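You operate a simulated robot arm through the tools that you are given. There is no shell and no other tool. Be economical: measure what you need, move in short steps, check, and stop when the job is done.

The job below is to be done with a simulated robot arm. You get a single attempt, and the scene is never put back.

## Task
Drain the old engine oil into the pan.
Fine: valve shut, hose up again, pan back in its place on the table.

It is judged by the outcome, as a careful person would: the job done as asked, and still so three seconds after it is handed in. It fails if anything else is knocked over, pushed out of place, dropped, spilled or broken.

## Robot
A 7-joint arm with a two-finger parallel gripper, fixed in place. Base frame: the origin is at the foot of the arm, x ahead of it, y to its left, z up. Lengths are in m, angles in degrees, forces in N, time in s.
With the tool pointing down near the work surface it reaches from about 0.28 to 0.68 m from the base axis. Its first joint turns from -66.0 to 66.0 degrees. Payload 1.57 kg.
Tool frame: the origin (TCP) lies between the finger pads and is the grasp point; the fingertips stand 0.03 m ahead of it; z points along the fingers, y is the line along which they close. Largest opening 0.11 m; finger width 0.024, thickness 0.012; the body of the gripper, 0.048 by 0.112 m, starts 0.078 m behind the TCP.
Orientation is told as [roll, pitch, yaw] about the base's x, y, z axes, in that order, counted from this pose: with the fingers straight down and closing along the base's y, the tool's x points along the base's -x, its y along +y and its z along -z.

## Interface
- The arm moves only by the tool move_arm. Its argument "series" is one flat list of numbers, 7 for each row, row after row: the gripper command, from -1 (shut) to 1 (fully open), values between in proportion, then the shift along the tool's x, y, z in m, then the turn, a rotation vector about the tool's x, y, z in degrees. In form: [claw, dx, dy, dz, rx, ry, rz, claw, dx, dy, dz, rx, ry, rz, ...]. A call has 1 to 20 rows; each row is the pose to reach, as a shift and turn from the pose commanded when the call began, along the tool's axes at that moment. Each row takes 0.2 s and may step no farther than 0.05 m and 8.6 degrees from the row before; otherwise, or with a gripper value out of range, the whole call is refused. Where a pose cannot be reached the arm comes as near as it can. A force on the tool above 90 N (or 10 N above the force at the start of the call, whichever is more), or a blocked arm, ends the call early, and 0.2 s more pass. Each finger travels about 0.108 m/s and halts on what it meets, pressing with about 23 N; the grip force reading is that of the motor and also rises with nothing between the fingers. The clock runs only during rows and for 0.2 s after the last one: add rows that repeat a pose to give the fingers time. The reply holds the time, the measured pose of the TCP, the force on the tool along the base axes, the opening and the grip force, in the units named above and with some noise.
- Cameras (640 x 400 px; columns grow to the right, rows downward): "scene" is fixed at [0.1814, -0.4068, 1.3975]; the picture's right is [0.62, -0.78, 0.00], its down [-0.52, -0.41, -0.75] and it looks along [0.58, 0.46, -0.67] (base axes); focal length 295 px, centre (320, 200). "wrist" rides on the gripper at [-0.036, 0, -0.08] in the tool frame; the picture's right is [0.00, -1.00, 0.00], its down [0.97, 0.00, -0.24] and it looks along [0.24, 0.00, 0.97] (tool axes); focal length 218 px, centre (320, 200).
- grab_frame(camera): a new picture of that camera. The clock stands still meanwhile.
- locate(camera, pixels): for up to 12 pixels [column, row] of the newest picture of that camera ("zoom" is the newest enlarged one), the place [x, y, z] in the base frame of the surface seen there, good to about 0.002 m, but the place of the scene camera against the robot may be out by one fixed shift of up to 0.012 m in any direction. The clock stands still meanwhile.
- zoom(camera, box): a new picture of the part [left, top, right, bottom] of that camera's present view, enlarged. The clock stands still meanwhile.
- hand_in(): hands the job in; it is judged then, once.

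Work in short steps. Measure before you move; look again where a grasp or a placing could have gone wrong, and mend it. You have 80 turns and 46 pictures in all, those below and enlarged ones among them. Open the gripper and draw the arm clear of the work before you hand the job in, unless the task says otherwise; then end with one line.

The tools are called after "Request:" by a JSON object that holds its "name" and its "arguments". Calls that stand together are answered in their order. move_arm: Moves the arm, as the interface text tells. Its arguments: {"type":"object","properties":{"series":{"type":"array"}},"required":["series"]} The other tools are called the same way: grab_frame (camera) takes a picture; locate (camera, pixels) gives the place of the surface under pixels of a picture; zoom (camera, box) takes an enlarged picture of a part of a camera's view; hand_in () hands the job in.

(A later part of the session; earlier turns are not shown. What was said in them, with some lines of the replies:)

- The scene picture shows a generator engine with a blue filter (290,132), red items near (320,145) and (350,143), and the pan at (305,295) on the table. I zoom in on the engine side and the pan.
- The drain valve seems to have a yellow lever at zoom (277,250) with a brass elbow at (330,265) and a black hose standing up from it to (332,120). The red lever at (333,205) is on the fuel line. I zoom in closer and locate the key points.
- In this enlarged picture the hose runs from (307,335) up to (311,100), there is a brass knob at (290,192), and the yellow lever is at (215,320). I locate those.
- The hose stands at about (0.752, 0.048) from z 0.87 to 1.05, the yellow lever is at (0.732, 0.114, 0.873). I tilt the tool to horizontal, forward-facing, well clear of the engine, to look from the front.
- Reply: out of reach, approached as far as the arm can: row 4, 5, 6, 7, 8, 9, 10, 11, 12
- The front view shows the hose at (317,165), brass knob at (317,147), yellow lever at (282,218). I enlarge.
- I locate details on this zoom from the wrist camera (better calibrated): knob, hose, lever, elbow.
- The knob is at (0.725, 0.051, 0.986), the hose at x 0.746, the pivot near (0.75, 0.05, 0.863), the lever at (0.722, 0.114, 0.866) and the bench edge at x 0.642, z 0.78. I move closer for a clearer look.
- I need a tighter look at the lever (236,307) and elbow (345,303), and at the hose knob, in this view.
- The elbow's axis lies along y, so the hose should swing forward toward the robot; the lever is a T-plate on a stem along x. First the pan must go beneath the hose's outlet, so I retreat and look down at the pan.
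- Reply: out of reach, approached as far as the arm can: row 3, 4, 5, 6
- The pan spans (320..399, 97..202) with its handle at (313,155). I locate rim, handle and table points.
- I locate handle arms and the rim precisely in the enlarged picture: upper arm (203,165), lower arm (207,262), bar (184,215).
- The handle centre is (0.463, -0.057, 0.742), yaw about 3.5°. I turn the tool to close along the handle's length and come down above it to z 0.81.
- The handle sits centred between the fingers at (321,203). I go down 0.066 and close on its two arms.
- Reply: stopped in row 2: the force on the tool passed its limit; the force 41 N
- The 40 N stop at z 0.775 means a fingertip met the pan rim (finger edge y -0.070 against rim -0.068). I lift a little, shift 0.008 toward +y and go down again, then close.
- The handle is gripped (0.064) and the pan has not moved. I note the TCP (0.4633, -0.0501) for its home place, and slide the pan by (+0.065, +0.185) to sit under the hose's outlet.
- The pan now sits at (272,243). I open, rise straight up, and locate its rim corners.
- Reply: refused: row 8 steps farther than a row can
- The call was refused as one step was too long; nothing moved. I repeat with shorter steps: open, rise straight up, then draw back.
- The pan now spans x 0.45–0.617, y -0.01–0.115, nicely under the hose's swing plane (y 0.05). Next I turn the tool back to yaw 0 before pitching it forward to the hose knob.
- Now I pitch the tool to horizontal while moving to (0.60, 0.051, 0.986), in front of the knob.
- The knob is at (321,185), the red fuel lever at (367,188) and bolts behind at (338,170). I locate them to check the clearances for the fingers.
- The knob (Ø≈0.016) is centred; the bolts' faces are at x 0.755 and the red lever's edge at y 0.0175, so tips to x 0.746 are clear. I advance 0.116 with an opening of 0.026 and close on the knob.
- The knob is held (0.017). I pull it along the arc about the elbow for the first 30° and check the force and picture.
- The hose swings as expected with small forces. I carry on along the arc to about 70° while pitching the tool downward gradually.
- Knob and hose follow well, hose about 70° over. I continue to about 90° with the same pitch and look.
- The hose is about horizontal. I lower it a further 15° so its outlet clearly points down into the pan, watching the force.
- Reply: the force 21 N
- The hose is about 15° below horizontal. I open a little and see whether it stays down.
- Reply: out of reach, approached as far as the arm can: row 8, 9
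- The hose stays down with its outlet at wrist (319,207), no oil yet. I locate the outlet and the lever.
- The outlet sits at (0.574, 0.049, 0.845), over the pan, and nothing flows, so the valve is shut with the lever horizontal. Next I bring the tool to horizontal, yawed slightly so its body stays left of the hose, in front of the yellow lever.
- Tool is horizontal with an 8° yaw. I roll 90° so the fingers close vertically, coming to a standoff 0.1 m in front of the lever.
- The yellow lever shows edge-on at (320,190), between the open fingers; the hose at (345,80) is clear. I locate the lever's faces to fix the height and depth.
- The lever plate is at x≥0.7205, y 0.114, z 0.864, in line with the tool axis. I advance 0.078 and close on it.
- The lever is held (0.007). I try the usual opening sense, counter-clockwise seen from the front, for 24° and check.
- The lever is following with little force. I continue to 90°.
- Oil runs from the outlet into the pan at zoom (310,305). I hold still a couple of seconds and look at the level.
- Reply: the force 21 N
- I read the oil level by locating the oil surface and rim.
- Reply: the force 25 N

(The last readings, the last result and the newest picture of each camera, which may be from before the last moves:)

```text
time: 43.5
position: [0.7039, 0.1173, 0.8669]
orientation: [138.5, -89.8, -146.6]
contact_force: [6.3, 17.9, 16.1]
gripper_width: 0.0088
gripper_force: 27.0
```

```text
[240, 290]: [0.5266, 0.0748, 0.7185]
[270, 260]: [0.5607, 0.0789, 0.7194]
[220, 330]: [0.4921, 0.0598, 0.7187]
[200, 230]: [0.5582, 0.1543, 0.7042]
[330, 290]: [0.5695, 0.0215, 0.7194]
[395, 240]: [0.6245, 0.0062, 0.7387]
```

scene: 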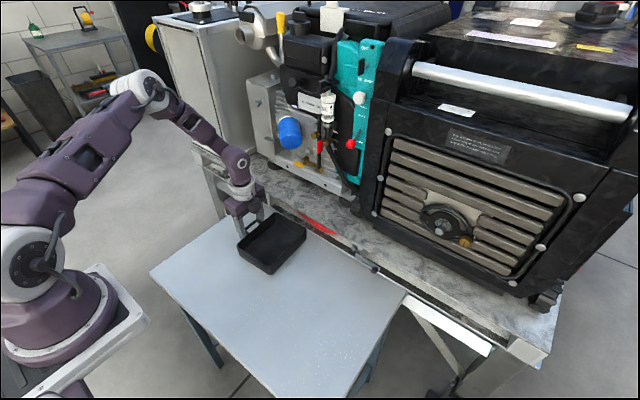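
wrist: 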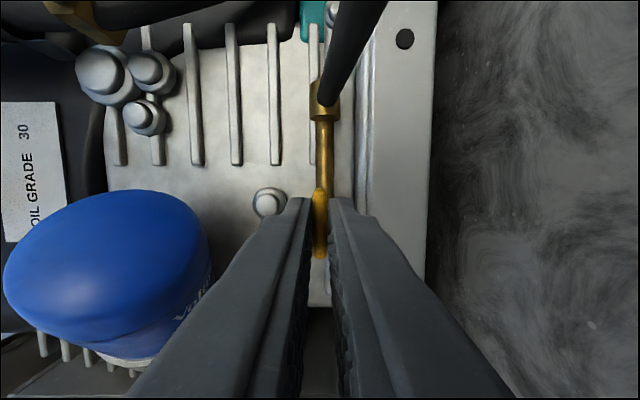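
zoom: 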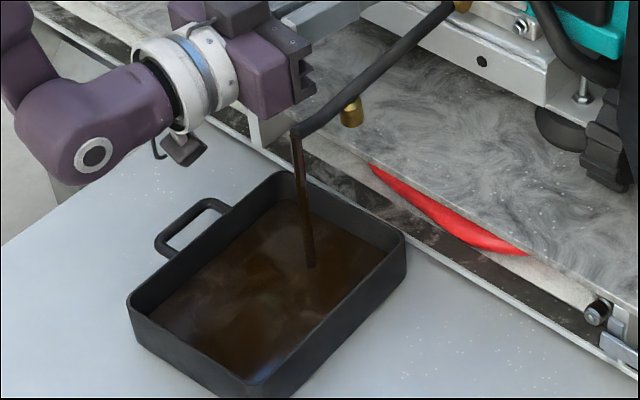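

The oil stands about 0.016 over the pan floor and rises ~3 mm in 2 s, far from the rim. I wait 4 s more.

Request:
{"name": "move_arm", "arguments": {"series": [-1, 0, 0, 0, 0, 0, 0, -1, 0, 0, 0, 0, 0, 0, -1, 0, 0, 0, 0, 0, 0, -1, 0, 0, 0, 0, 0, 0, -1, 0, 0, 0, 0, 0, 0, -1, 0, 0, 0, 0, 0, 0, -1, 0, 0, 0, 0, 0, 0, -1, 0, 0, 0, 0, 0, 0, -1, 0, 0, 0, 0, 0, 0, -1, 0, 0, 0, 0, 0, 0, -1, 0, 0, 0, 0, 0, 0, -1, 0, 0, 0, 0, 0, 0, -1, 0, 0, 0, 0, 0, 0, -1, 0, 0, 0, 0, 0, 0, -1, 0, 0, 0, 0, 0, 0, -1, 0, 0, 0, 0, 0, 0, -1, 0, 0, 0, 0, 0, 0, -1, 0, 0, 0, 0, 0, 0, -1, 0, 0, 0, 0, 0, 0, -1, 0, 0, 0, 0, 0, 0]}}

Request:
{"name": "zoom", "arguments": {"camera": "scene", "box": [220, 170, 350, 270]}}

Request:
{"name": "locate", "arguments": {"camera": "zoom", "pixels": [[240, 290], [270, 260], [220, 330], [330, 290]]}}

```text
time: 47.7
position: [0.7038, 0.1186, 0.8658]
orientation: [137.2, -89.9, -144.9]
contact_force: [6.0, 18.1, 16.9]
gripper_width: 0.0085
gripper_force: 27.8
```

```text
4.00 times, centred on (285, 220) of scene
```

zoom: 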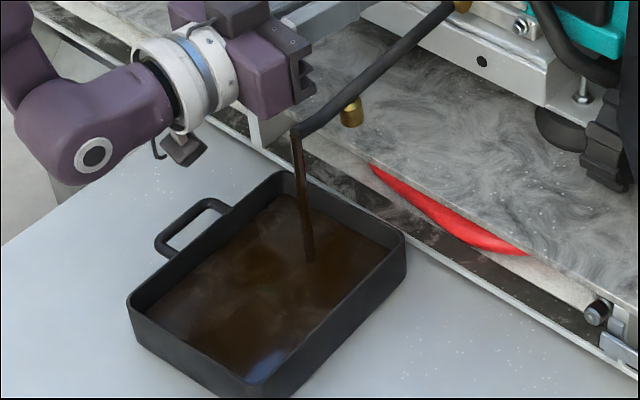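

```text
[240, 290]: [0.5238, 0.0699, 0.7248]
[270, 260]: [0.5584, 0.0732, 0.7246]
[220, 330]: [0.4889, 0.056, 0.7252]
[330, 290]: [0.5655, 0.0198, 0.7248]
```

Still flowing; level 0.725 against a rim of about 0.748 in the same frame. I wait another 4 s.

Request:
{"name": "move_arm", "arguments": {"series": [-1, 0, 0, 0, 0, 0, 0, -1, 0, 0, 0, 0, 0, 0, -1, 0, 0, 0, 0, 0, 0, -1, 0, 0, 0, 0, 0, 0, -1, 0, 0, 0, 0, 0, 0, -1, 0, 0, 0, 0, 0, 0, -1, 0, 0, 0, 0, 0, 0, -1, 0, 0, 0, 0, 0, 0, -1, 0, 0, 0, 0, 0, 0, -1, 0, 0, 0, 0, 0, 0, -1, 0, 0, 0, 0, 0, 0, -1, 0, 0, 0, 0, 0, 0, -1, 0, 0, 0, 0, 0, 0, -1, 0, 0, 0, 0, 0, 0, -1, 0, 0, 0, 0, 0, 0, -1, 0, 0, 0, 0, 0, 0, -1, 0, 0, 0, 0, 0, 0, -1, 0, 0, 0, 0, 0, 0, -1, 0, 0, 0, 0, 0, 0, -1, 0, 0, 0, 0, 0, 0]}}

Request:
{"name": "zoom", "arguments": {"camera": "scene", "box": [220, 170, 350, 270]}}

Request:
{"name": "locate", "arguments": {"camera": "zoom", "pixels": [[240, 290], [270, 260], [220, 330], [330, 290]]}}

```text
time: 51.9
position: [0.7037, 0.1175, 0.8659]
orientation: [134.8, -89.8, -142.8]
contact_force: [3.4, 19.1, 14.2]
gripper_width: 0.009
gripper_force: 27.3
```

```text
4.00 times, centred on (285, 220) of scene
```

zoom: 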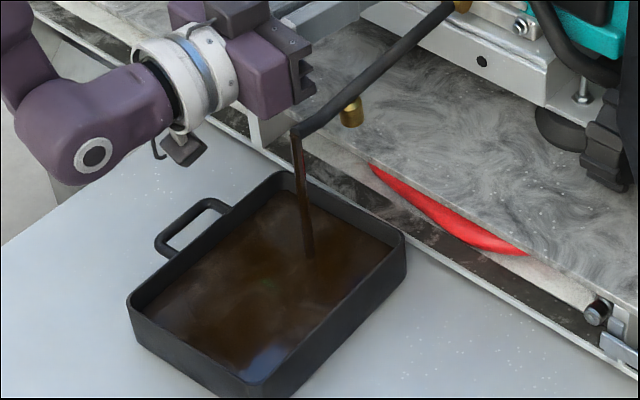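

```text
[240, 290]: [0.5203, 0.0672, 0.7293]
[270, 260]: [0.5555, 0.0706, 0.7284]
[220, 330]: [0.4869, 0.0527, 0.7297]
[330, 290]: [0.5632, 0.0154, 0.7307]
```

The level is 0.7295 and slowing; a 6 s wait would still leave over 0.01 to the rim. I wait and look again.

Request:
{"name": "move_arm", "arguments": {"series": [-1, 0, 0, 0, 0, 0, 0, -1, 0, 0, 0, 0, 0, 0, -1, 0, 0, 0, 0, 0, 0, -1, 0, 0, 0, 0, 0, 0, -1, 0, 0, 0, 0, 0, 0, -1, 0, 0, 0, 0, 0, 0, -1, 0, 0, 0, 0, 0, 0, -1, 0, 0, 0, 0, 0, 0, -1, 0, 0, 0, 0, 0, 0, -1, 0, 0, 0, 0, 0, 0, -1, 0, 0, 0, 0, 0, 0, -1, 0, 0, 0, 0, 0, 0, -1, 0, 0, 0, 0, 0, 0, -1, 0, 0, 0, 0, 0, 0, -1, 0, 0, 0, 0, 0, 0, -1, 0, 0, 0, 0, 0, 0, -1, 0, 0, 0, 0, 0, 0, -1, 0, 0, 0, 0, 0, 0, -1, 0, 0, 0, 0, 0, 0, -1, 0, 0, 0, 0, 0, 0]}}

Request:
{"name": "move_arm", "arguments": {"series": [-1, 0, 0, 0, 0, 0, 0, -1, 0, 0, 0, 0, 0, 0, -1, 0, 0, 0, 0, 0, 0, -1, 0, 0, 0, 0, 0, 0, -1, 0, 0, 0, 0, 0, 0, -1, 0, 0, 0, 0, 0, 0, -1, 0, 0, 0, 0, 0, 0]}}

Request:
{"name": "zoom", "arguments": {"camera": "scene", "box": [220, 170, 350, 270]}}

Request:
{"name": "locate", "arguments": {"camera": "zoom", "pixels": [[240, 290], [270, 260], [220, 330], [330, 290], [280, 174], [140, 310]]}}

```text
time: 56.1
position: [0.7052, 0.1186, 0.8656]
orientation: [133.1, -89.8, -141.0]
contact_force: [2.1, 18.7, 12.6]
gripper_width: 0.0089
gripper_force: 27.3
```

```text
time: 57.7
position: [0.7051, 0.1189, 0.8664]
orientation: [132.7, -89.9, -140.7]
contact_force: [0.9, 18.8, 10.9]
gripper_width: 0.0087
gripper_force: 27.6
```

```text
4.00 times, centred on (285, 220) of scene
```

zoom: 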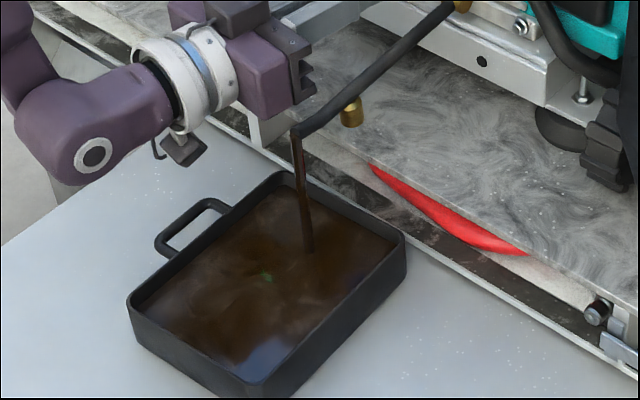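

```text
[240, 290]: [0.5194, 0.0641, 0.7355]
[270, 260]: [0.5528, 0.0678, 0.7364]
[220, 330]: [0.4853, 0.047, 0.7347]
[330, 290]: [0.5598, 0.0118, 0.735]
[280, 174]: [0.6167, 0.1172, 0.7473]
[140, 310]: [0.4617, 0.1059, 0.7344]
```

Level 0.7355, rim about 0.747+. I wait 3 s more and check; the flow should be tailing off.

Request:
{"name": "move_arm", "arguments": {"series": [-1, 0, 0, 0, 0, 0, 0, -1, 0, 0, 0, 0, 0, 0, -1, 0, 0, 0, 0, 0, 0, -1, 0, 0, 0, 0, 0, 0, -1, 0, 0, 0, 0, 0, 0, -1, 0, 0, 0, 0, 0, 0, -1, 0, 0, 0, 0, 0, 0, -1, 0, 0, 0, 0, 0, 0, -1, 0, 0, 0, 0, 0, 0, -1, 0, 0, 0, 0, 0, 0, -1, 0, 0, 0, 0, 0, 0, -1, 0, 0, 0, 0, 0, 0, -1, 0, 0, 0, 0, 0, 0, -1, 0, 0, 0, 0, 0, 0]}}

Request:
{"name": "zoom", "arguments": {"camera": "scene", "box": [220, 170, 350, 270]}}

Request:
{"name": "locate", "arguments": {"camera": "zoom", "pixels": [[240, 290], [270, 260], [220, 330], [330, 290], [280, 174], [262, 385]]}}

```text
time: 60.7
position: [0.7033, 0.1182, 0.8652]
orientation: [131.9, -89.9, -139.9]
contact_force: [-0.9, 19.4, 9.8]
gripper_width: 0.0086
gripper_force: 27.7
```

```text
4.00 times, centred on (285, 220) of scene
```

zoom: 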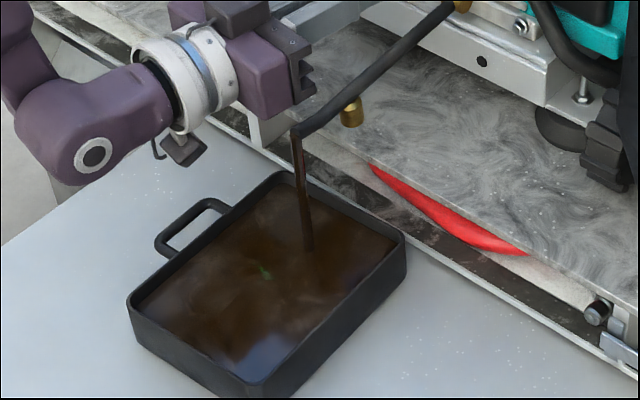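

```text
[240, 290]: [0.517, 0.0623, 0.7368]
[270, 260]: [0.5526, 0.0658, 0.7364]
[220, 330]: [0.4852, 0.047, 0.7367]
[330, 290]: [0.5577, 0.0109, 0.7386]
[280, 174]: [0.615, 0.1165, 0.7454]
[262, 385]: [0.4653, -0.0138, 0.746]
```

The flow has slowed (1.5 mm in 3 s, level 0.737). I wait another 4 s.

Request:
{"name": "move_arm", "arguments": {"series": [-1, 0, 0, 0, 0, 0, 0, -1, 0, 0, 0, 0, 0, 0, -1, 0, 0, 0, 0, 0, 0, -1, 0, 0, 0, 0, 0, 0, -1, 0, 0, 0, 0, 0, 0, -1, 0, 0, 0, 0, 0, 0, -1, 0, 0, 0, 0, 0, 0, -1, 0, 0, 0, 0, 0, 0, -1, 0, 0, 0, 0, 0, 0, -1, 0, 0, 0, 0, 0, 0, -1, 0, 0, 0, 0, 0, 0, -1, 0, 0, 0, 0, 0, 0, -1, 0, 0, 0, 0, 0, 0, -1, 0, 0, 0, 0, 0, 0, -1, 0, 0, 0, 0, 0, 0, -1, 0, 0, 0, 0, 0, 0, -1, 0, 0, 0, 0, 0, 0, -1, 0, 0, 0, 0, 0, 0, -1, 0, 0, 0, 0, 0, 0, -1, 0, 0, 0, 0, 0, 0]}}

Request:
{"name": "zoom", "arguments": {"camera": "scene", "box": [220, 170, 350, 270]}}

Request:
{"name": "locate", "arguments": {"camera": "zoom", "pixels": [[240, 290], [270, 260], [220, 330], [330, 290], [304, 200], [304, 230], [250, 320], [230, 270], [350, 240], [190, 320]]}}

```text
time: 64.9
position: [0.7036, 0.1177, 0.8661]
orientation: [130.5, -89.8, -138.4]
contact_force: [-0.8, 20.0, 7.4]
gripper_width: 0.0087
gripper_force: 27.7
```

```text
4.00 times, centred on (285, 220) of scene
```

zoom: 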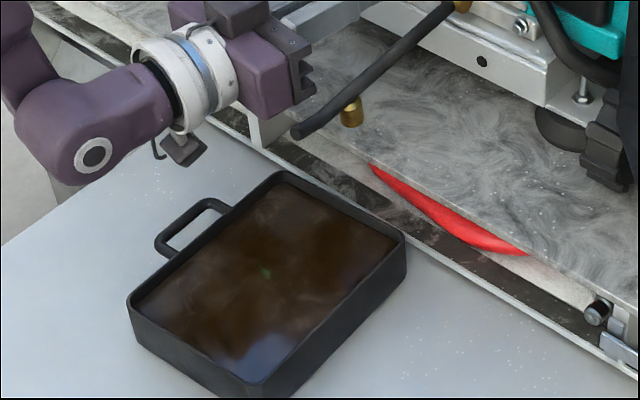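

```text
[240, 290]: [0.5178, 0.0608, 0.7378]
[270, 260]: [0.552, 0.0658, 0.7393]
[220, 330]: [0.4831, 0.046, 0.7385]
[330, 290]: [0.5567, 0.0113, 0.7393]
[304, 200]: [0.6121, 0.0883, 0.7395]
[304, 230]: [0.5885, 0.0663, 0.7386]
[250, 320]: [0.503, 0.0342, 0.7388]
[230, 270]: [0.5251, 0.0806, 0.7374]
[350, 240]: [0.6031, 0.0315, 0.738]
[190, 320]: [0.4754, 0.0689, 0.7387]
```

The stream has stopped: the oil is drained, with about 8 mm of freeboard. I turn the lever back 90° to shut.

Request:
{"name": "move_arm", "arguments": {"series": [-1, 0, 0, 0, 0, 0, 7.5, -1, 0, 0, 0, 0, 0, 15, -1, 0, 0, 0, 0, 0, 22.5, -1, 0, 0, 0, 0, 0, 30, -1, 0, 0, 0, 0, 0, 37.5, -1, 0, 0, 0, 0, 0, 45, -1, 0, 0, 0, 0, 0, 52.5, -1, 0, 0, 0, 0, 0, 60, -1, 0, 0, 0, 0, 0, 67.5, -1, 0, 0, 0, 0, 0, 75, -1, 0, 0, 0, 0, 0, 82.5, -1, 0, 0, 0, 0, 0, 90, -1, 0, 0, 0, 0, 0, 91, -1, 0, 0, 0, 0, 0, 91]}}

```text
time: 67.9
position: [0.7042, 0.1169, 0.8649]
orientation: [90.1, 1.2, -98.1]
contact_force: [5.5, 6.4, 0.0]
gripper_width: 0.007
gripper_force: 26.4
```

The lever is back with a grip of 0.007 as before. I open, back straight off 0.1 m, and check the lever with the wrist camera.

Request:
{"name": "move_arm", "arguments": {"series": [-0.6, 0, 0, 0, 0, 0, 0, -0.455, 0, 0, 0, 0, 0, 0, -0.455, 0, 0, -0.02, 0, 0, 0, -0.455, 0, 0, -0.045, 0, 0, 0, -0.455, 0, 0, -0.07, 0, 0, 0, -0.455, 0, 0, -0.1, 0, 0, 0]}}

Request:
{"name": "grab_frame", "arguments": {"camera": "wrist"}}

Request:
{"name": "locate", "arguments": {"camera": "wrist", "pixels": [[320, 175], [319, 185], [319, 200], [322, 130]]}}

```text
time: 69.3
position: [0.6036, 0.1296, 0.8664]
orientation: [90.1, 1.1, -98.0]
contact_force: [0.2, 0.2, 0.0]
gripper_width: 0.0299
gripper_force: 0.0
```

```text
5 pictures are left
```

wrist: 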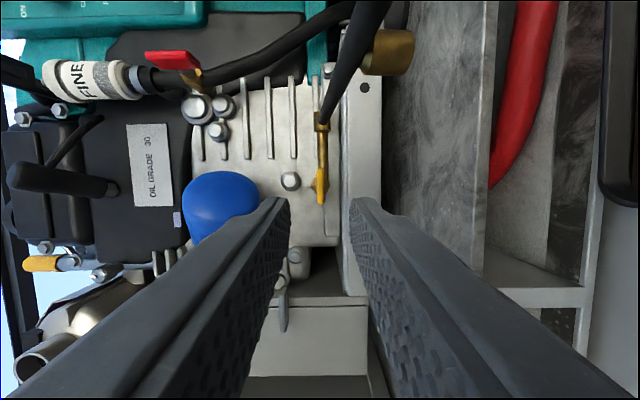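

```text
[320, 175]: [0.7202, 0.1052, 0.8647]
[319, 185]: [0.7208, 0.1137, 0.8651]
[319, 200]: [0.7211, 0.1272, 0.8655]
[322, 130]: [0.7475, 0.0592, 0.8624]
```

The lever is horizontal again at z 0.865, i.e. shut. I back off, rise and roll the tool back so the fingers close along y.

Request:
{"name": "move_arm", "arguments": {"series": [-0.2, 0, 0.003, -0.012, 0, 0, -8.3, -0.2, 0, 0.008, -0.024, 0, 0, -16.6, -0.2, 0, 0.014, -0.036, 0, 0, -24.9, -0.2, 0, 0.02, -0.045, 0, 0, -33.2, -0.2, 0, 0.027, -0.045, 0, 0, -41.5, -0.2, 0, 0.034, -0.045, 0, 0, -49.8, -0.2, 0, 0.041, -0.045, 0, 0, -58, -0.2, 0, 0.048, -0.045, 0, 0, -66.3, -0.2, 0, 0.055, -0.045, 0, 0, -74.6, -0.2, 0, 0.06, -0.045, 0, 0, -82.9, -0.2, 0, 0.065, -0.045, 0, 0, -91, -0.2, 0, 0.065, -0.045, 0, 0, -91]}}

```text
time: 71.9
position: [0.5596, 0.1357, 0.9311]
orientation: [145.7, -89.9, -153.7]
contact_force: [-0.2, 0.7, 0.1]
gripper_width: 0.044
gripper_force: 0.0
```

Now I undo the yaw, pitch down 32° and move over behind the hose's outlet at (0.53, 0.05, 0.915).

Request:
{"name": "move_arm", "arguments": {"series": [-0.2, 0.002, -0.013, -0.003, -1.1, 4.6, -0.3, -0.2, 0.004, -0.025, -0.005, -2.2, 9.1, -0.6, -0.2, 0.007, -0.038, -0.008, -3.3, 13.7, -0.9, -0.2, 0.009, -0.05, -0.01, -4.5, 18.3, -1.2, -0.2, 0.011, -0.063, -0.013, -5.6, 22.9, -1.5, -0.2, 0.014, -0.076, -0.015, -6.7, 27.4, -1.9, -0.2, 0.016, -0.0884, -0.0179, -7.8, 32, -2.2, -0.2, 0.016, -0.0884, -0.0179, -7.8, 32, -2.2]}}

Request:
{"name": "grab_frame", "arguments": {"camera": "wrist"}}

Request:
{"name": "locate", "arguments": {"camera": "wrist", "pixels": [[320, 200], [320, 190], [320, 170], [320, 140], [320, 210], [325, 180], [315, 180], [312, 175], [328, 175]]}}

```text
time: 73.7
position: [0.5306, 0.0539, 0.9139]
orientation: [0.3, -58.0, -0.2]
contact_force: [0.1, -0.4, -0.4]
gripper_width: 0.0442
gripper_force: 0.1
```

```text
4 pictures are left
```

wrist: 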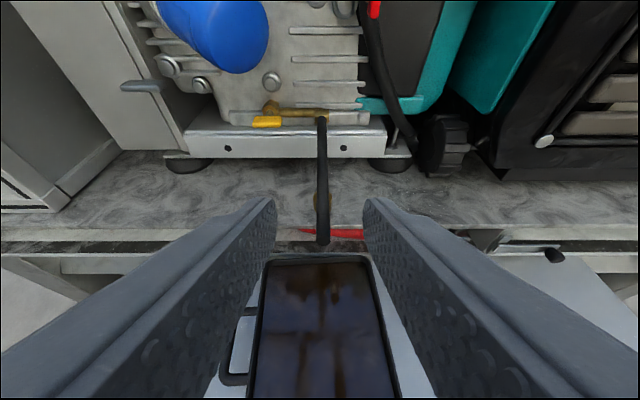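

```text
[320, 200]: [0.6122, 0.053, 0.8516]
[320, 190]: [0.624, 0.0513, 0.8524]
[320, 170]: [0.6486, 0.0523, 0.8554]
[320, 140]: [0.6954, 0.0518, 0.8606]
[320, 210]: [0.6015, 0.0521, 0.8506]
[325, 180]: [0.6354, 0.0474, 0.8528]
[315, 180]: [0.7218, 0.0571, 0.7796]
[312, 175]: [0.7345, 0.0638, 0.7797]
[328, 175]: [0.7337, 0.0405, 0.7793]
```

The hose top lies at z 0.852 with 6° droop, so the knob is about (0.632, 0.050, 0.830). I advance with the fingers on both sides of the hose and close on the knob.

Request:
{"name": "move_arm", "arguments": {"series": [-0.2, 0.0176, -0.0035, 0.01, 0, 0, 0, -0.2, 0.0176, -0.0035, 0.04, 0, 0, 0, -0.2, 0.0176, -0.0035, 0.07, 0, 0, 0, -0.2, 0.0176, -0.0035, 0.095, 0, 0, 0, -0.2, 0.0176, -0.0035, 0.1122, 0, 0, 0, -0.2, 0.0176, -0.0035, 0.1122, 0, 0, 0, -1, 0.0176, -0.0035, 0.1122, 0, 0, 0, -1, 0.0176, -0.0035, 0.1122, 0, 0, 0]}}

```text
time: 75.5
position: [0.6169, 0.0504, 0.8389]
orientation: [0.5, -58.0, -0.2]
contact_force: [2.6, 16.5, -1.3]
gripper_width: 0.0169
gripper_force: 32.5
```

The knob is held (0.017). I swing the hose back up along the same arc, from 96° to about 30°, levelling the tool.

Request:
{"name": "move_arm", "arguments": {"series": [-1, -0.0096, 0, -0.0092, 0, 0, 0, -1, -0.0183, 0, -0.0158, 0, 0, 0, -1, -0.0273, 0, -0.0219, 0, 0, 0, -1, -0.037, 0, -0.027, 0, 0, 0, -1, -0.047, 0, -0.0313, 0, 0, 0, -1, -0.0563, 0, -0.0346, 0, -4, 0, -1, -0.0656, 0, -0.0371, 0, -8, 0, -1, -0.0754, 0, -0.0383, 0, -12, 0, -1, -0.0849, 0, -0.0388, 0, -16, 0, -1, -0.0948, 0, -0.0379, 0, -20, 0, -1, -0.1044, 0, -0.0363, 0, -24, 0, -1, -0.114, 0, -0.0334, 0, -28, 0, -1, -0.1234, 0, -0.0298, 0, -32, 0]}}

```text
time: 78.3
position: [0.6559, 0.0499, 0.96]
orientation: [128.6, -89.8, -128.4]
contact_force: [-10.9, 28.3, 0.7]
gripper_width: 0.0173
gripper_force: 31.8
```

Position matches the way down. I push the last 30° back to upright.

Request:
{"name": "move_arm", "arguments": {"series": [-1, -0.0065, 0, 0.0089, 0, 0, 0, -1, -0.0121, 0, 0.0182, 0, 0, 0, -1, -0.017, 0, 0.028, 0, 0, 0, -1, -0.0209, 0, 0.0383, 0, 0, 0, -1, -0.0239, 0, 0.0488, 0, 0, 0, -1, -0.0261, 0, 0.0595, 0, 0, 0, -1, -0.0261, 0, 0.061, 0, 0, 0, -1, -0.0261, 0, 0.061, 0, 0, 0]}}

```text
time: 80.1
position: [0.718, 0.0495, 0.986]
orientation: [137.4, -89.8, -137.0]
contact_force: [-6.4, 31.0, 10.0]
gripper_width: 0.0177
gripper_force: 31.8
```

The hose is upright (TCP 0.718, 0.986 as at the first grasp). I open just enough (0.024) to clear the red fuel lever, correct 2 mm in y, and back off straight, then look.

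Request:
{"name": "move_arm", "arguments": {"series": [-1, 0, 0.002, -0.001, 0, 0, 0, -0.56, 0, 0.002, -0.001, 0, 0, 0, -0.56, 0, 0.002, -0.001, 0, 0, 0, -0.56, 0, 0.002, -0.015, 0, 0, 0, -0.56, 0, 0.002, -0.035, 0, 0, 0, -0.56, 0, 0.002, -0.07, 0, 0, 0, -0.56, 0, 0.002, -0.11, 0, 0, 0, -0.56, 0, 0.002, -0.15, 0, 0, 0]}}

Request:
{"name": "grab_frame", "arguments": {"camera": "scene"}}

Request:
{"name": "locate", "arguments": {"camera": "scene", "pixels": [[319, 165], [319, 155], [319, 125], [320, 118], [315, 136], [298, 164], [319, 168], [270, 250], [292, 218], [240, 240], [275, 272], [306, 236]]}}

```text
time: 81.9
position: [0.5678, 0.0496, 0.9853]
orientation: [115.2, -89.8, -115.3]
contact_force: [0.3, 0.7, 0.6]
gripper_width: 0.0243
gripper_force: 0.1
```

```text
3 pictures are left
```

scene: 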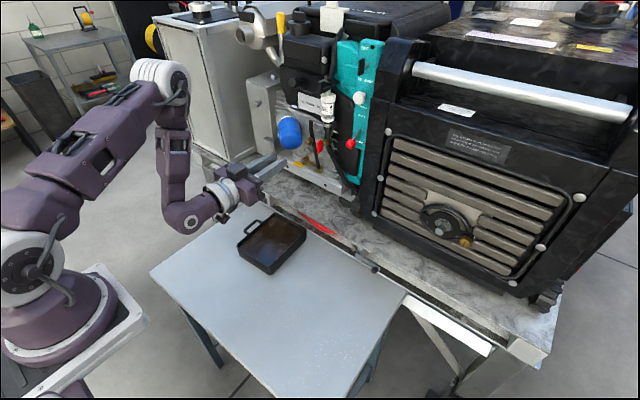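

```text
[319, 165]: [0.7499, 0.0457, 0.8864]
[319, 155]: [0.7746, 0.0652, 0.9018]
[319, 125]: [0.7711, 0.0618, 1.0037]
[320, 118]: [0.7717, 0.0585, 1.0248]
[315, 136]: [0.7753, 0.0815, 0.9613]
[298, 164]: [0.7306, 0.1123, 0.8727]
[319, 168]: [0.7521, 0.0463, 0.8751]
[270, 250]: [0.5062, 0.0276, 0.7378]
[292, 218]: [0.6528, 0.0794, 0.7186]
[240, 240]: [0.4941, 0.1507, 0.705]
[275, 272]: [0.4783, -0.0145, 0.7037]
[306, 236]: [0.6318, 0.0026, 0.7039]
```

The hose does not look upright: it slants from (319,168) toward (308,140). I check with the wrist camera.

Request:
{"name": "zoom", "arguments": {"camera": "wrist", "box": [250, 60, 400, 300]}}

```text
1.67 times, centred on (325, 180) of wrist
```

zoom: 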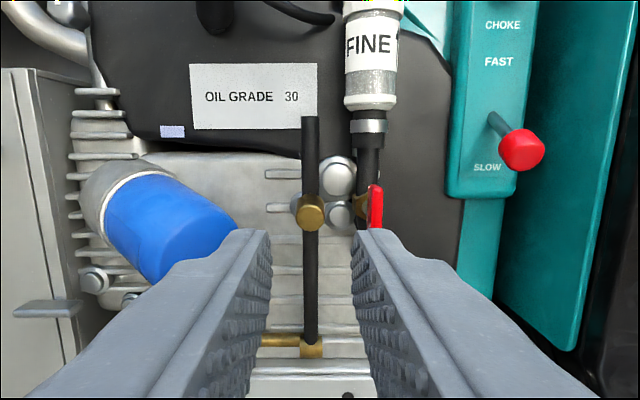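

Request:
{"name": "locate", "arguments": {"camera": "zoom", "pixels": [[310, 125], [310, 150], [311, 180], [310, 215], [311, 250], [311, 290], [311, 325], [311, 348]]}}

```text
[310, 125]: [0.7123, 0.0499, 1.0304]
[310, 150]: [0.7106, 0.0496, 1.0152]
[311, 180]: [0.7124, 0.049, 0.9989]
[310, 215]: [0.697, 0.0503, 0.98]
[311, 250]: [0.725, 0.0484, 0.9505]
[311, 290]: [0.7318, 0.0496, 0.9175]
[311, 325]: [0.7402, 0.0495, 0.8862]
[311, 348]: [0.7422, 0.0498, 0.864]
```

The hose leans about 13° forward (tip front at x 0.712 instead of 0.7475), dragged as I backed off. I close the fingers and push the knob's face back to its first place, x 0.725, without gripping it.

Request:
{"name": "move_arm", "arguments": {"series": [-1, 0, 0, 0.02, 0, 0, 0, -1, 0, 0, 0.06, 0, 0, 0, -1, 0, 0, 0.085, 0, 0, 0, -1, 0, 0, 0.098, 0, 0, 0, -1, 0, 0, 0.106, 0, 0, 0, -1, 0, 0, 0.114, 0, 0, 0, -1, 0, 0, 0.121, 0, 0, 0, -1, 0, 0, 0.1275, 0, 0, 0, -1, 0, 0, 0.1275, 0, 0, 0, -1, 0, 0, 0.1275, 0, 0, 0]}}

```text
time: 84.1
position: [0.6954, 0.0492, 0.9863]
orientation: [117.6, -89.8, -117.8]
contact_force: [-10.5, 1.0, 4.2]
gripper_width: 0.0001
gripper_force: 21.6
```

The push ended with about 10 N at the knob's original place. I back straight off and check hose and pan in one enlarged scene picture.

Request:
{"name": "move_arm", "arguments": {"series": [-1, 0, 0, -0.01, 0, 0, 0, -1, 0, 0, -0.04, 0, 0, 0, -1, 0, 0, -0.08, 0, 0, 0, -1, 0, 0, -0.12, 0, 0, 0, -1, -0.03, 0, -0.15, 0, 0, 0, -1, -0.06, 0, -0.17, 0, 0, 0, -1, -0.06, 0, -0.17, 0, 0, 0]}}

Request:
{"name": "zoom", "arguments": {"camera": "scene", "box": [230, 90, 350, 280]}}

```text
time: 85.7
position: [0.5333, 0.052, 1.0341]
orientation: [121.0, -89.8, -121.0]
contact_force: [-0.1, -0.3, -0.2]
gripper_width: 0.0001
gripper_force: 21.2
out of reach, approached as far as the arm can: row 6, 7
```

```text
2.11 times, centred on (290, 185) of scene
```

zoom: 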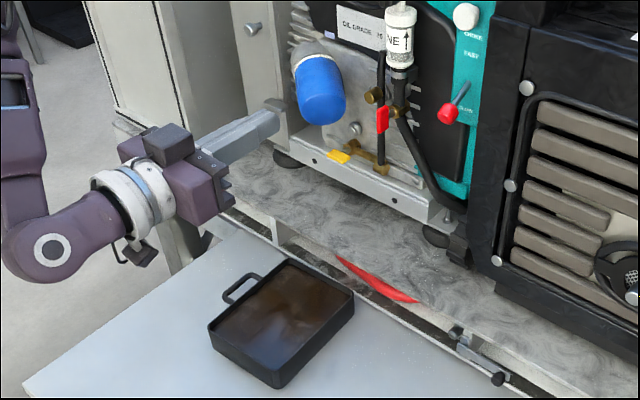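

The hose stands upright again from (382,160) to (382,50), and the lever at (338,156) is horizontal. I locate hose points and the pan's handle and rim.

Request:
{"name": "locate", "arguments": {"camera": "zoom", "pixels": [[381, 145], [381, 80], [382, 60], [373, 95], [240, 281], [231, 299], [252, 279], [286, 262], [351, 298], [214, 336], [277, 383], [338, 156]]}}

```text
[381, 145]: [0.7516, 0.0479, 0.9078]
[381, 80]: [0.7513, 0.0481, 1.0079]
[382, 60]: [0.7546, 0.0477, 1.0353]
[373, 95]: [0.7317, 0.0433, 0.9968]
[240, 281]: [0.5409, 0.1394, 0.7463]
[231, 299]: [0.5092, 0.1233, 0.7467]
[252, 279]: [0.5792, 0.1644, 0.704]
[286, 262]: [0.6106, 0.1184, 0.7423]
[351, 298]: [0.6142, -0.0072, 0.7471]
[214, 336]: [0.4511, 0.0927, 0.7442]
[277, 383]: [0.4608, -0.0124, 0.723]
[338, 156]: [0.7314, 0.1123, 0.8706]
```

Hose, knob and lever all match their first readings; the pan has not moved. Now I pitch the tool down again and open it, heading to the pan handle.

Request:
{"name": "move_arm", "arguments": {"series": [-0.5, 0, 0.006, -0.003, 0, 8.2, 0, 0, 0, 0.012, -0.006, 0, 16.4, 0, 0.5, 0, 0.018, -0.01, 0, 24.6, 0, 1, 0, 0.024, -0.013, 0, 32.8, 0, 1, 0, 0.03, -0.015, 0, 41, 0, 1, 0, 0.036, -0.018, 0, 49.2, 0, 1, 0, 0.042, -0.021, 0, 57.4, 0, 1, 0, 0.048, -0.024, 0, 65.6, 0, 1, 0, 0.054, -0.027, 0, 73.8, 0, 1, 0, 0.06, -0.03, 0, 82, 0, 1, 0, 0.06, -0.03, 0, 90, 0, 1, 0, 0.06, -0.03, 0, 90, 0]}}

```text
time: 88.3
position: [0.5044, 0.1114, 1.0331]
orientation: [0.2, 0.0, 0.0]
contact_force: [-0.2, 0.5, 0.7]
gripper_width: 0.1099
gripper_force: 0.0
out of reach, approached as far as the arm can: row 1, 2
```

I rotate to the handle's direction and come down to z 0.83 above it.

Request:
{"name": "move_arm", "arguments": {"series": [1, -0.002, 0.002, 0.018, 0, 0, 7.9, 1, -0.004, 0.004, 0.036, 0, 0, 15.8, 1, -0.007, 0.007, 0.054, 0, 0, 23.7, 1, -0.009, 0.009, 0.072, 0, 0, 31.6, 1, -0.011, 0.011, 0.09, 0, 0, 39.5, 1, -0.013, 0.013, 0.108, 0, 0, 47.4, 1, -0.015, 0.015, 0.126, 0, 0, 55.3, 1, -0.018, 0.018, 0.144, 0, 0, 63.2, 1, -0.02, 0.02, 0.162, 0, 0, 71.1, 1, -0.022, 0.023, 0.18, 0, 0, 79, 1, -0.0245, 0.0251, 0.203, 0, 0, 86.5, 1, -0.0245, 0.0251, 0.203, 0, 0, 86.5]}}

```text
time: 90.9
position: [0.5284, 0.137, 0.8311]
orientation: [0.1, 0.2, -86.6]
contact_force: [-0.1, 0.4, 0.5]
gripper_width: 0.1099
gripper_force: 0.1
```

Aligned over the handle; I descend to z 0.743 gently and close.

Request:
{"name": "move_arm", "arguments": {"series": [1, 0, 0, 0.025, 0, 0, 0, 1, 0, 0, 0.045, 0, 0, 0, 1, 0, 0, 0.06, 0, 0, 0, 1, 0, 0, 0.075, 0, 0, 0, 1, 0, 0, 0.088, 0, 0, 0, 1, 0, 0, 0.088, 0, 0, 0, 0.4, 0, 0, 0.088, 0, 0, 0, 0.2, 0, 0, 0.088, 0, 0, 0, -1, 0, 0, 0.088, 0, 0, 0, -1, 0, 0, 0.088, 0, 0, 0]}}

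```text
time: 93.1
position: [0.529, 0.1361, 0.7431]
orientation: [0.0, 0.3, -86.4]
contact_force: [-0.1, -0.2, 0.3]
gripper_width: 0.0638
gripper_force: 23.3
```

Held as before (0.064). I slide the full pan home slowly and smoothly, in two halves.

Request:
{"name": "move_arm", "arguments": {"series": [-1, -0.0007, -0.0003, 0, 0, 0, 0, -1, -0.0025, -0.0011, 0, 0, 0, 0, -1, -0.0055, -0.0023, 0, 0, 0, 0, -1, -0.0095, -0.004, 0, 0, 0, 0, -1, -0.0142, -0.006, 0, 0, 0, 0, -1, -0.0196, -0.0083, 0, 0, 0, 0, -1, -0.0256, -0.0108, 0, 0, 0, 0, -1, -0.032, -0.0136, 0, 0, 0, 0, -1, -0.0387, -0.0164, 0, 0, 0, 0, -1, -0.0455, -0.0193, 0, 0, 0, 0, -1, -0.0522, -0.0221, 0, 0, 0, 0, -1, -0.0589, -0.0249, 0, 0, 0, 0, -1, -0.0653, -0.0277, 0, 0, 0, 0, -1, -0.0713, -0.0302, 0, 0, 0, 0, -1, -0.0767, -0.0325, 0, 0, 0, 0, -1, -0.0814, -0.0345, 0, 0, 0, 0, -1, -0.0854, -0.0362, 0, 0, 0, 0, -1, -0.0884, -0.0374, 0, 0, 0, 0, -1, -0.0902, -0.0382, 0, 0, 0, 0, -1, -0.0909, -0.0385, 0, 0, 0, 0]}}

Request:
{"name": "move_arm", "arguments": {"series": [-1, -0.0007, -0.0003, 0, 0, 0, 0, -1, -0.0025, -0.0011, 0, 0, 0, 0, -1, -0.0055, -0.0023, 0, 0, 0, 0, -1, -0.0095, -0.004, 0, 0, 0, 0, -1, -0.0142, -0.006, 0, 0, 0, 0, -1, -0.0196, -0.0083, 0, 0, 0, 0, -1, -0.0256, -0.0108, 0, 0, 0, 0, -1, -0.032, -0.0136, 0, 0, 0, 0, -1, -0.0387, -0.0164, 0, 0, 0, 0, -1, -0.0455, -0.0193, 0, 0, 0, 0, -1, -0.0522, -0.0221, 0, 0, 0, 0, -1, -0.0589, -0.0249, 0, 0, 0, 0, -1, -0.0653, -0.0277, 0, 0, 0, 0, -1, -0.0713, -0.0302, 0, 0, 0, 0, -1, -0.0767, -0.0325, 0, 0, 0, 0, -1, -0.0814, -0.0345, 0, 0, 0, 0, -1, -0.0854, -0.0362, 0, 0, 0, 0, -1, -0.0884, -0.0374, 0, 0, 0, 0, -1, -0.0902, -0.0382, 0, 0, 0, 0, -1, -0.0909, -0.0385, 0, 0, 0, 0]}}

```text
time: 97.3
position: [0.4947, 0.0438, 0.7426]
orientation: [0.1, 0.2, -86.5]
contact_force: [0.1, 1.3, -0.6]
gripper_width: 0.0636
gripper_force: 23.2
```

```text
time: 101.5
position: [0.4622, -0.0489, 0.7421]
orientation: [0.0, 0.1, -86.5]
contact_force: [2.4, 5.6, 15.2]
gripper_width: 0.0635
gripper_force: 23.3
```

The TCP is back at (0.462, -0.049), matching the home grasp. I open gently, rise straight up and draw back.

Request:
{"name": "move_arm", "arguments": {"series": [0.25, 0, 0, 0, 0, 0, 0, 0.6, 0, 0, 0, 0, 0, 0, 1, 0, 0, 0, 0, 0, 0, 1, 0, 0, 0, 0, 0, 0, 1, 0, 0, -0.02, 0, 0, 0, 1, 0, 0, -0.05, 0, 0, 0, 1, 0, 0, -0.09, 0, 0, 0, 1, 0, 0, -0.13, 0, 0, 0, 1, 0, 0, -0.17, 0, 0, 0, 1, 0.02, -0.02, -0.2, 0, 0, 0, 1, 0.04, -0.04, -0.23, 0, 0, 0, 1, 0.06, -0.06, -0.25, 0, 0, 0, 1, 0.09, -0.07, -0.27, 0, 0, 0, 1, 0.12, -0.08, -0.28, 0, 0, 0]}}

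Request:
{"name": "grab_frame", "arguments": {"camera": "scene"}}

Request:
{"name": "locate", "arguments": {"camera": "scene", "pixels": [[309, 258], [343, 281], [266, 298], [305, 295], [319, 160], [319, 118], [298, 164], [283, 270], [230, 280], [300, 232], [345, 320], [250, 250]]}}

```text
time: 104.5
position: [0.3741, 0.0631, 1.0218]
orientation: [0.0, 0.2, -86.5]
contact_force: [0.2, -0.2, 0.9]
gripper_width: 0.1098
gripper_force: 0.1
```

```text
0 pictures are left
```

scene: 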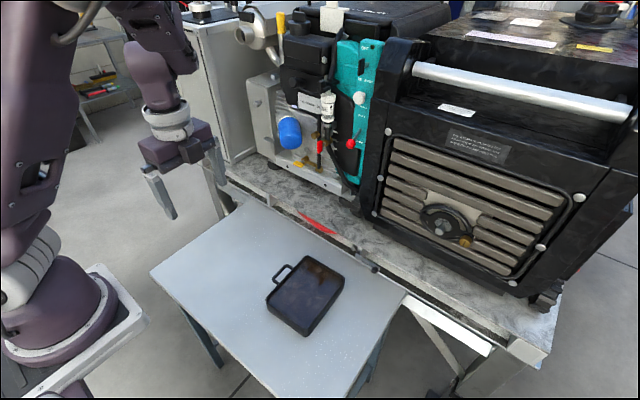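

```text
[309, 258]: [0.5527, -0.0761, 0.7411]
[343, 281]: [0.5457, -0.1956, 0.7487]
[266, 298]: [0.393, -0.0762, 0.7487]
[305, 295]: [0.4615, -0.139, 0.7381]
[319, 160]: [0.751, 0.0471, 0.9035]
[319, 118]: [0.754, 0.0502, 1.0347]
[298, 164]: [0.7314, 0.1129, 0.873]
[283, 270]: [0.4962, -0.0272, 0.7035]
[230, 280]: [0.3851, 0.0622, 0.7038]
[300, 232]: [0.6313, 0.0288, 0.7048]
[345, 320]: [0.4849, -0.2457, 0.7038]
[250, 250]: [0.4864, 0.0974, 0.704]
```

The last picture shows the pan back in its first place (rim corners within 2 mm), full of oil with no spill. The hose is upright, the lever is horizontal (shut), and the arm is clear and open, so I hand in.

Request:
{"name": "hand_in", "arguments": {}}

```text
The job is handed in.
```

The old oil is drained into the pan without any spill that I could see, the valve is shut, the hose is up again, and the pan is back in its place on the table.
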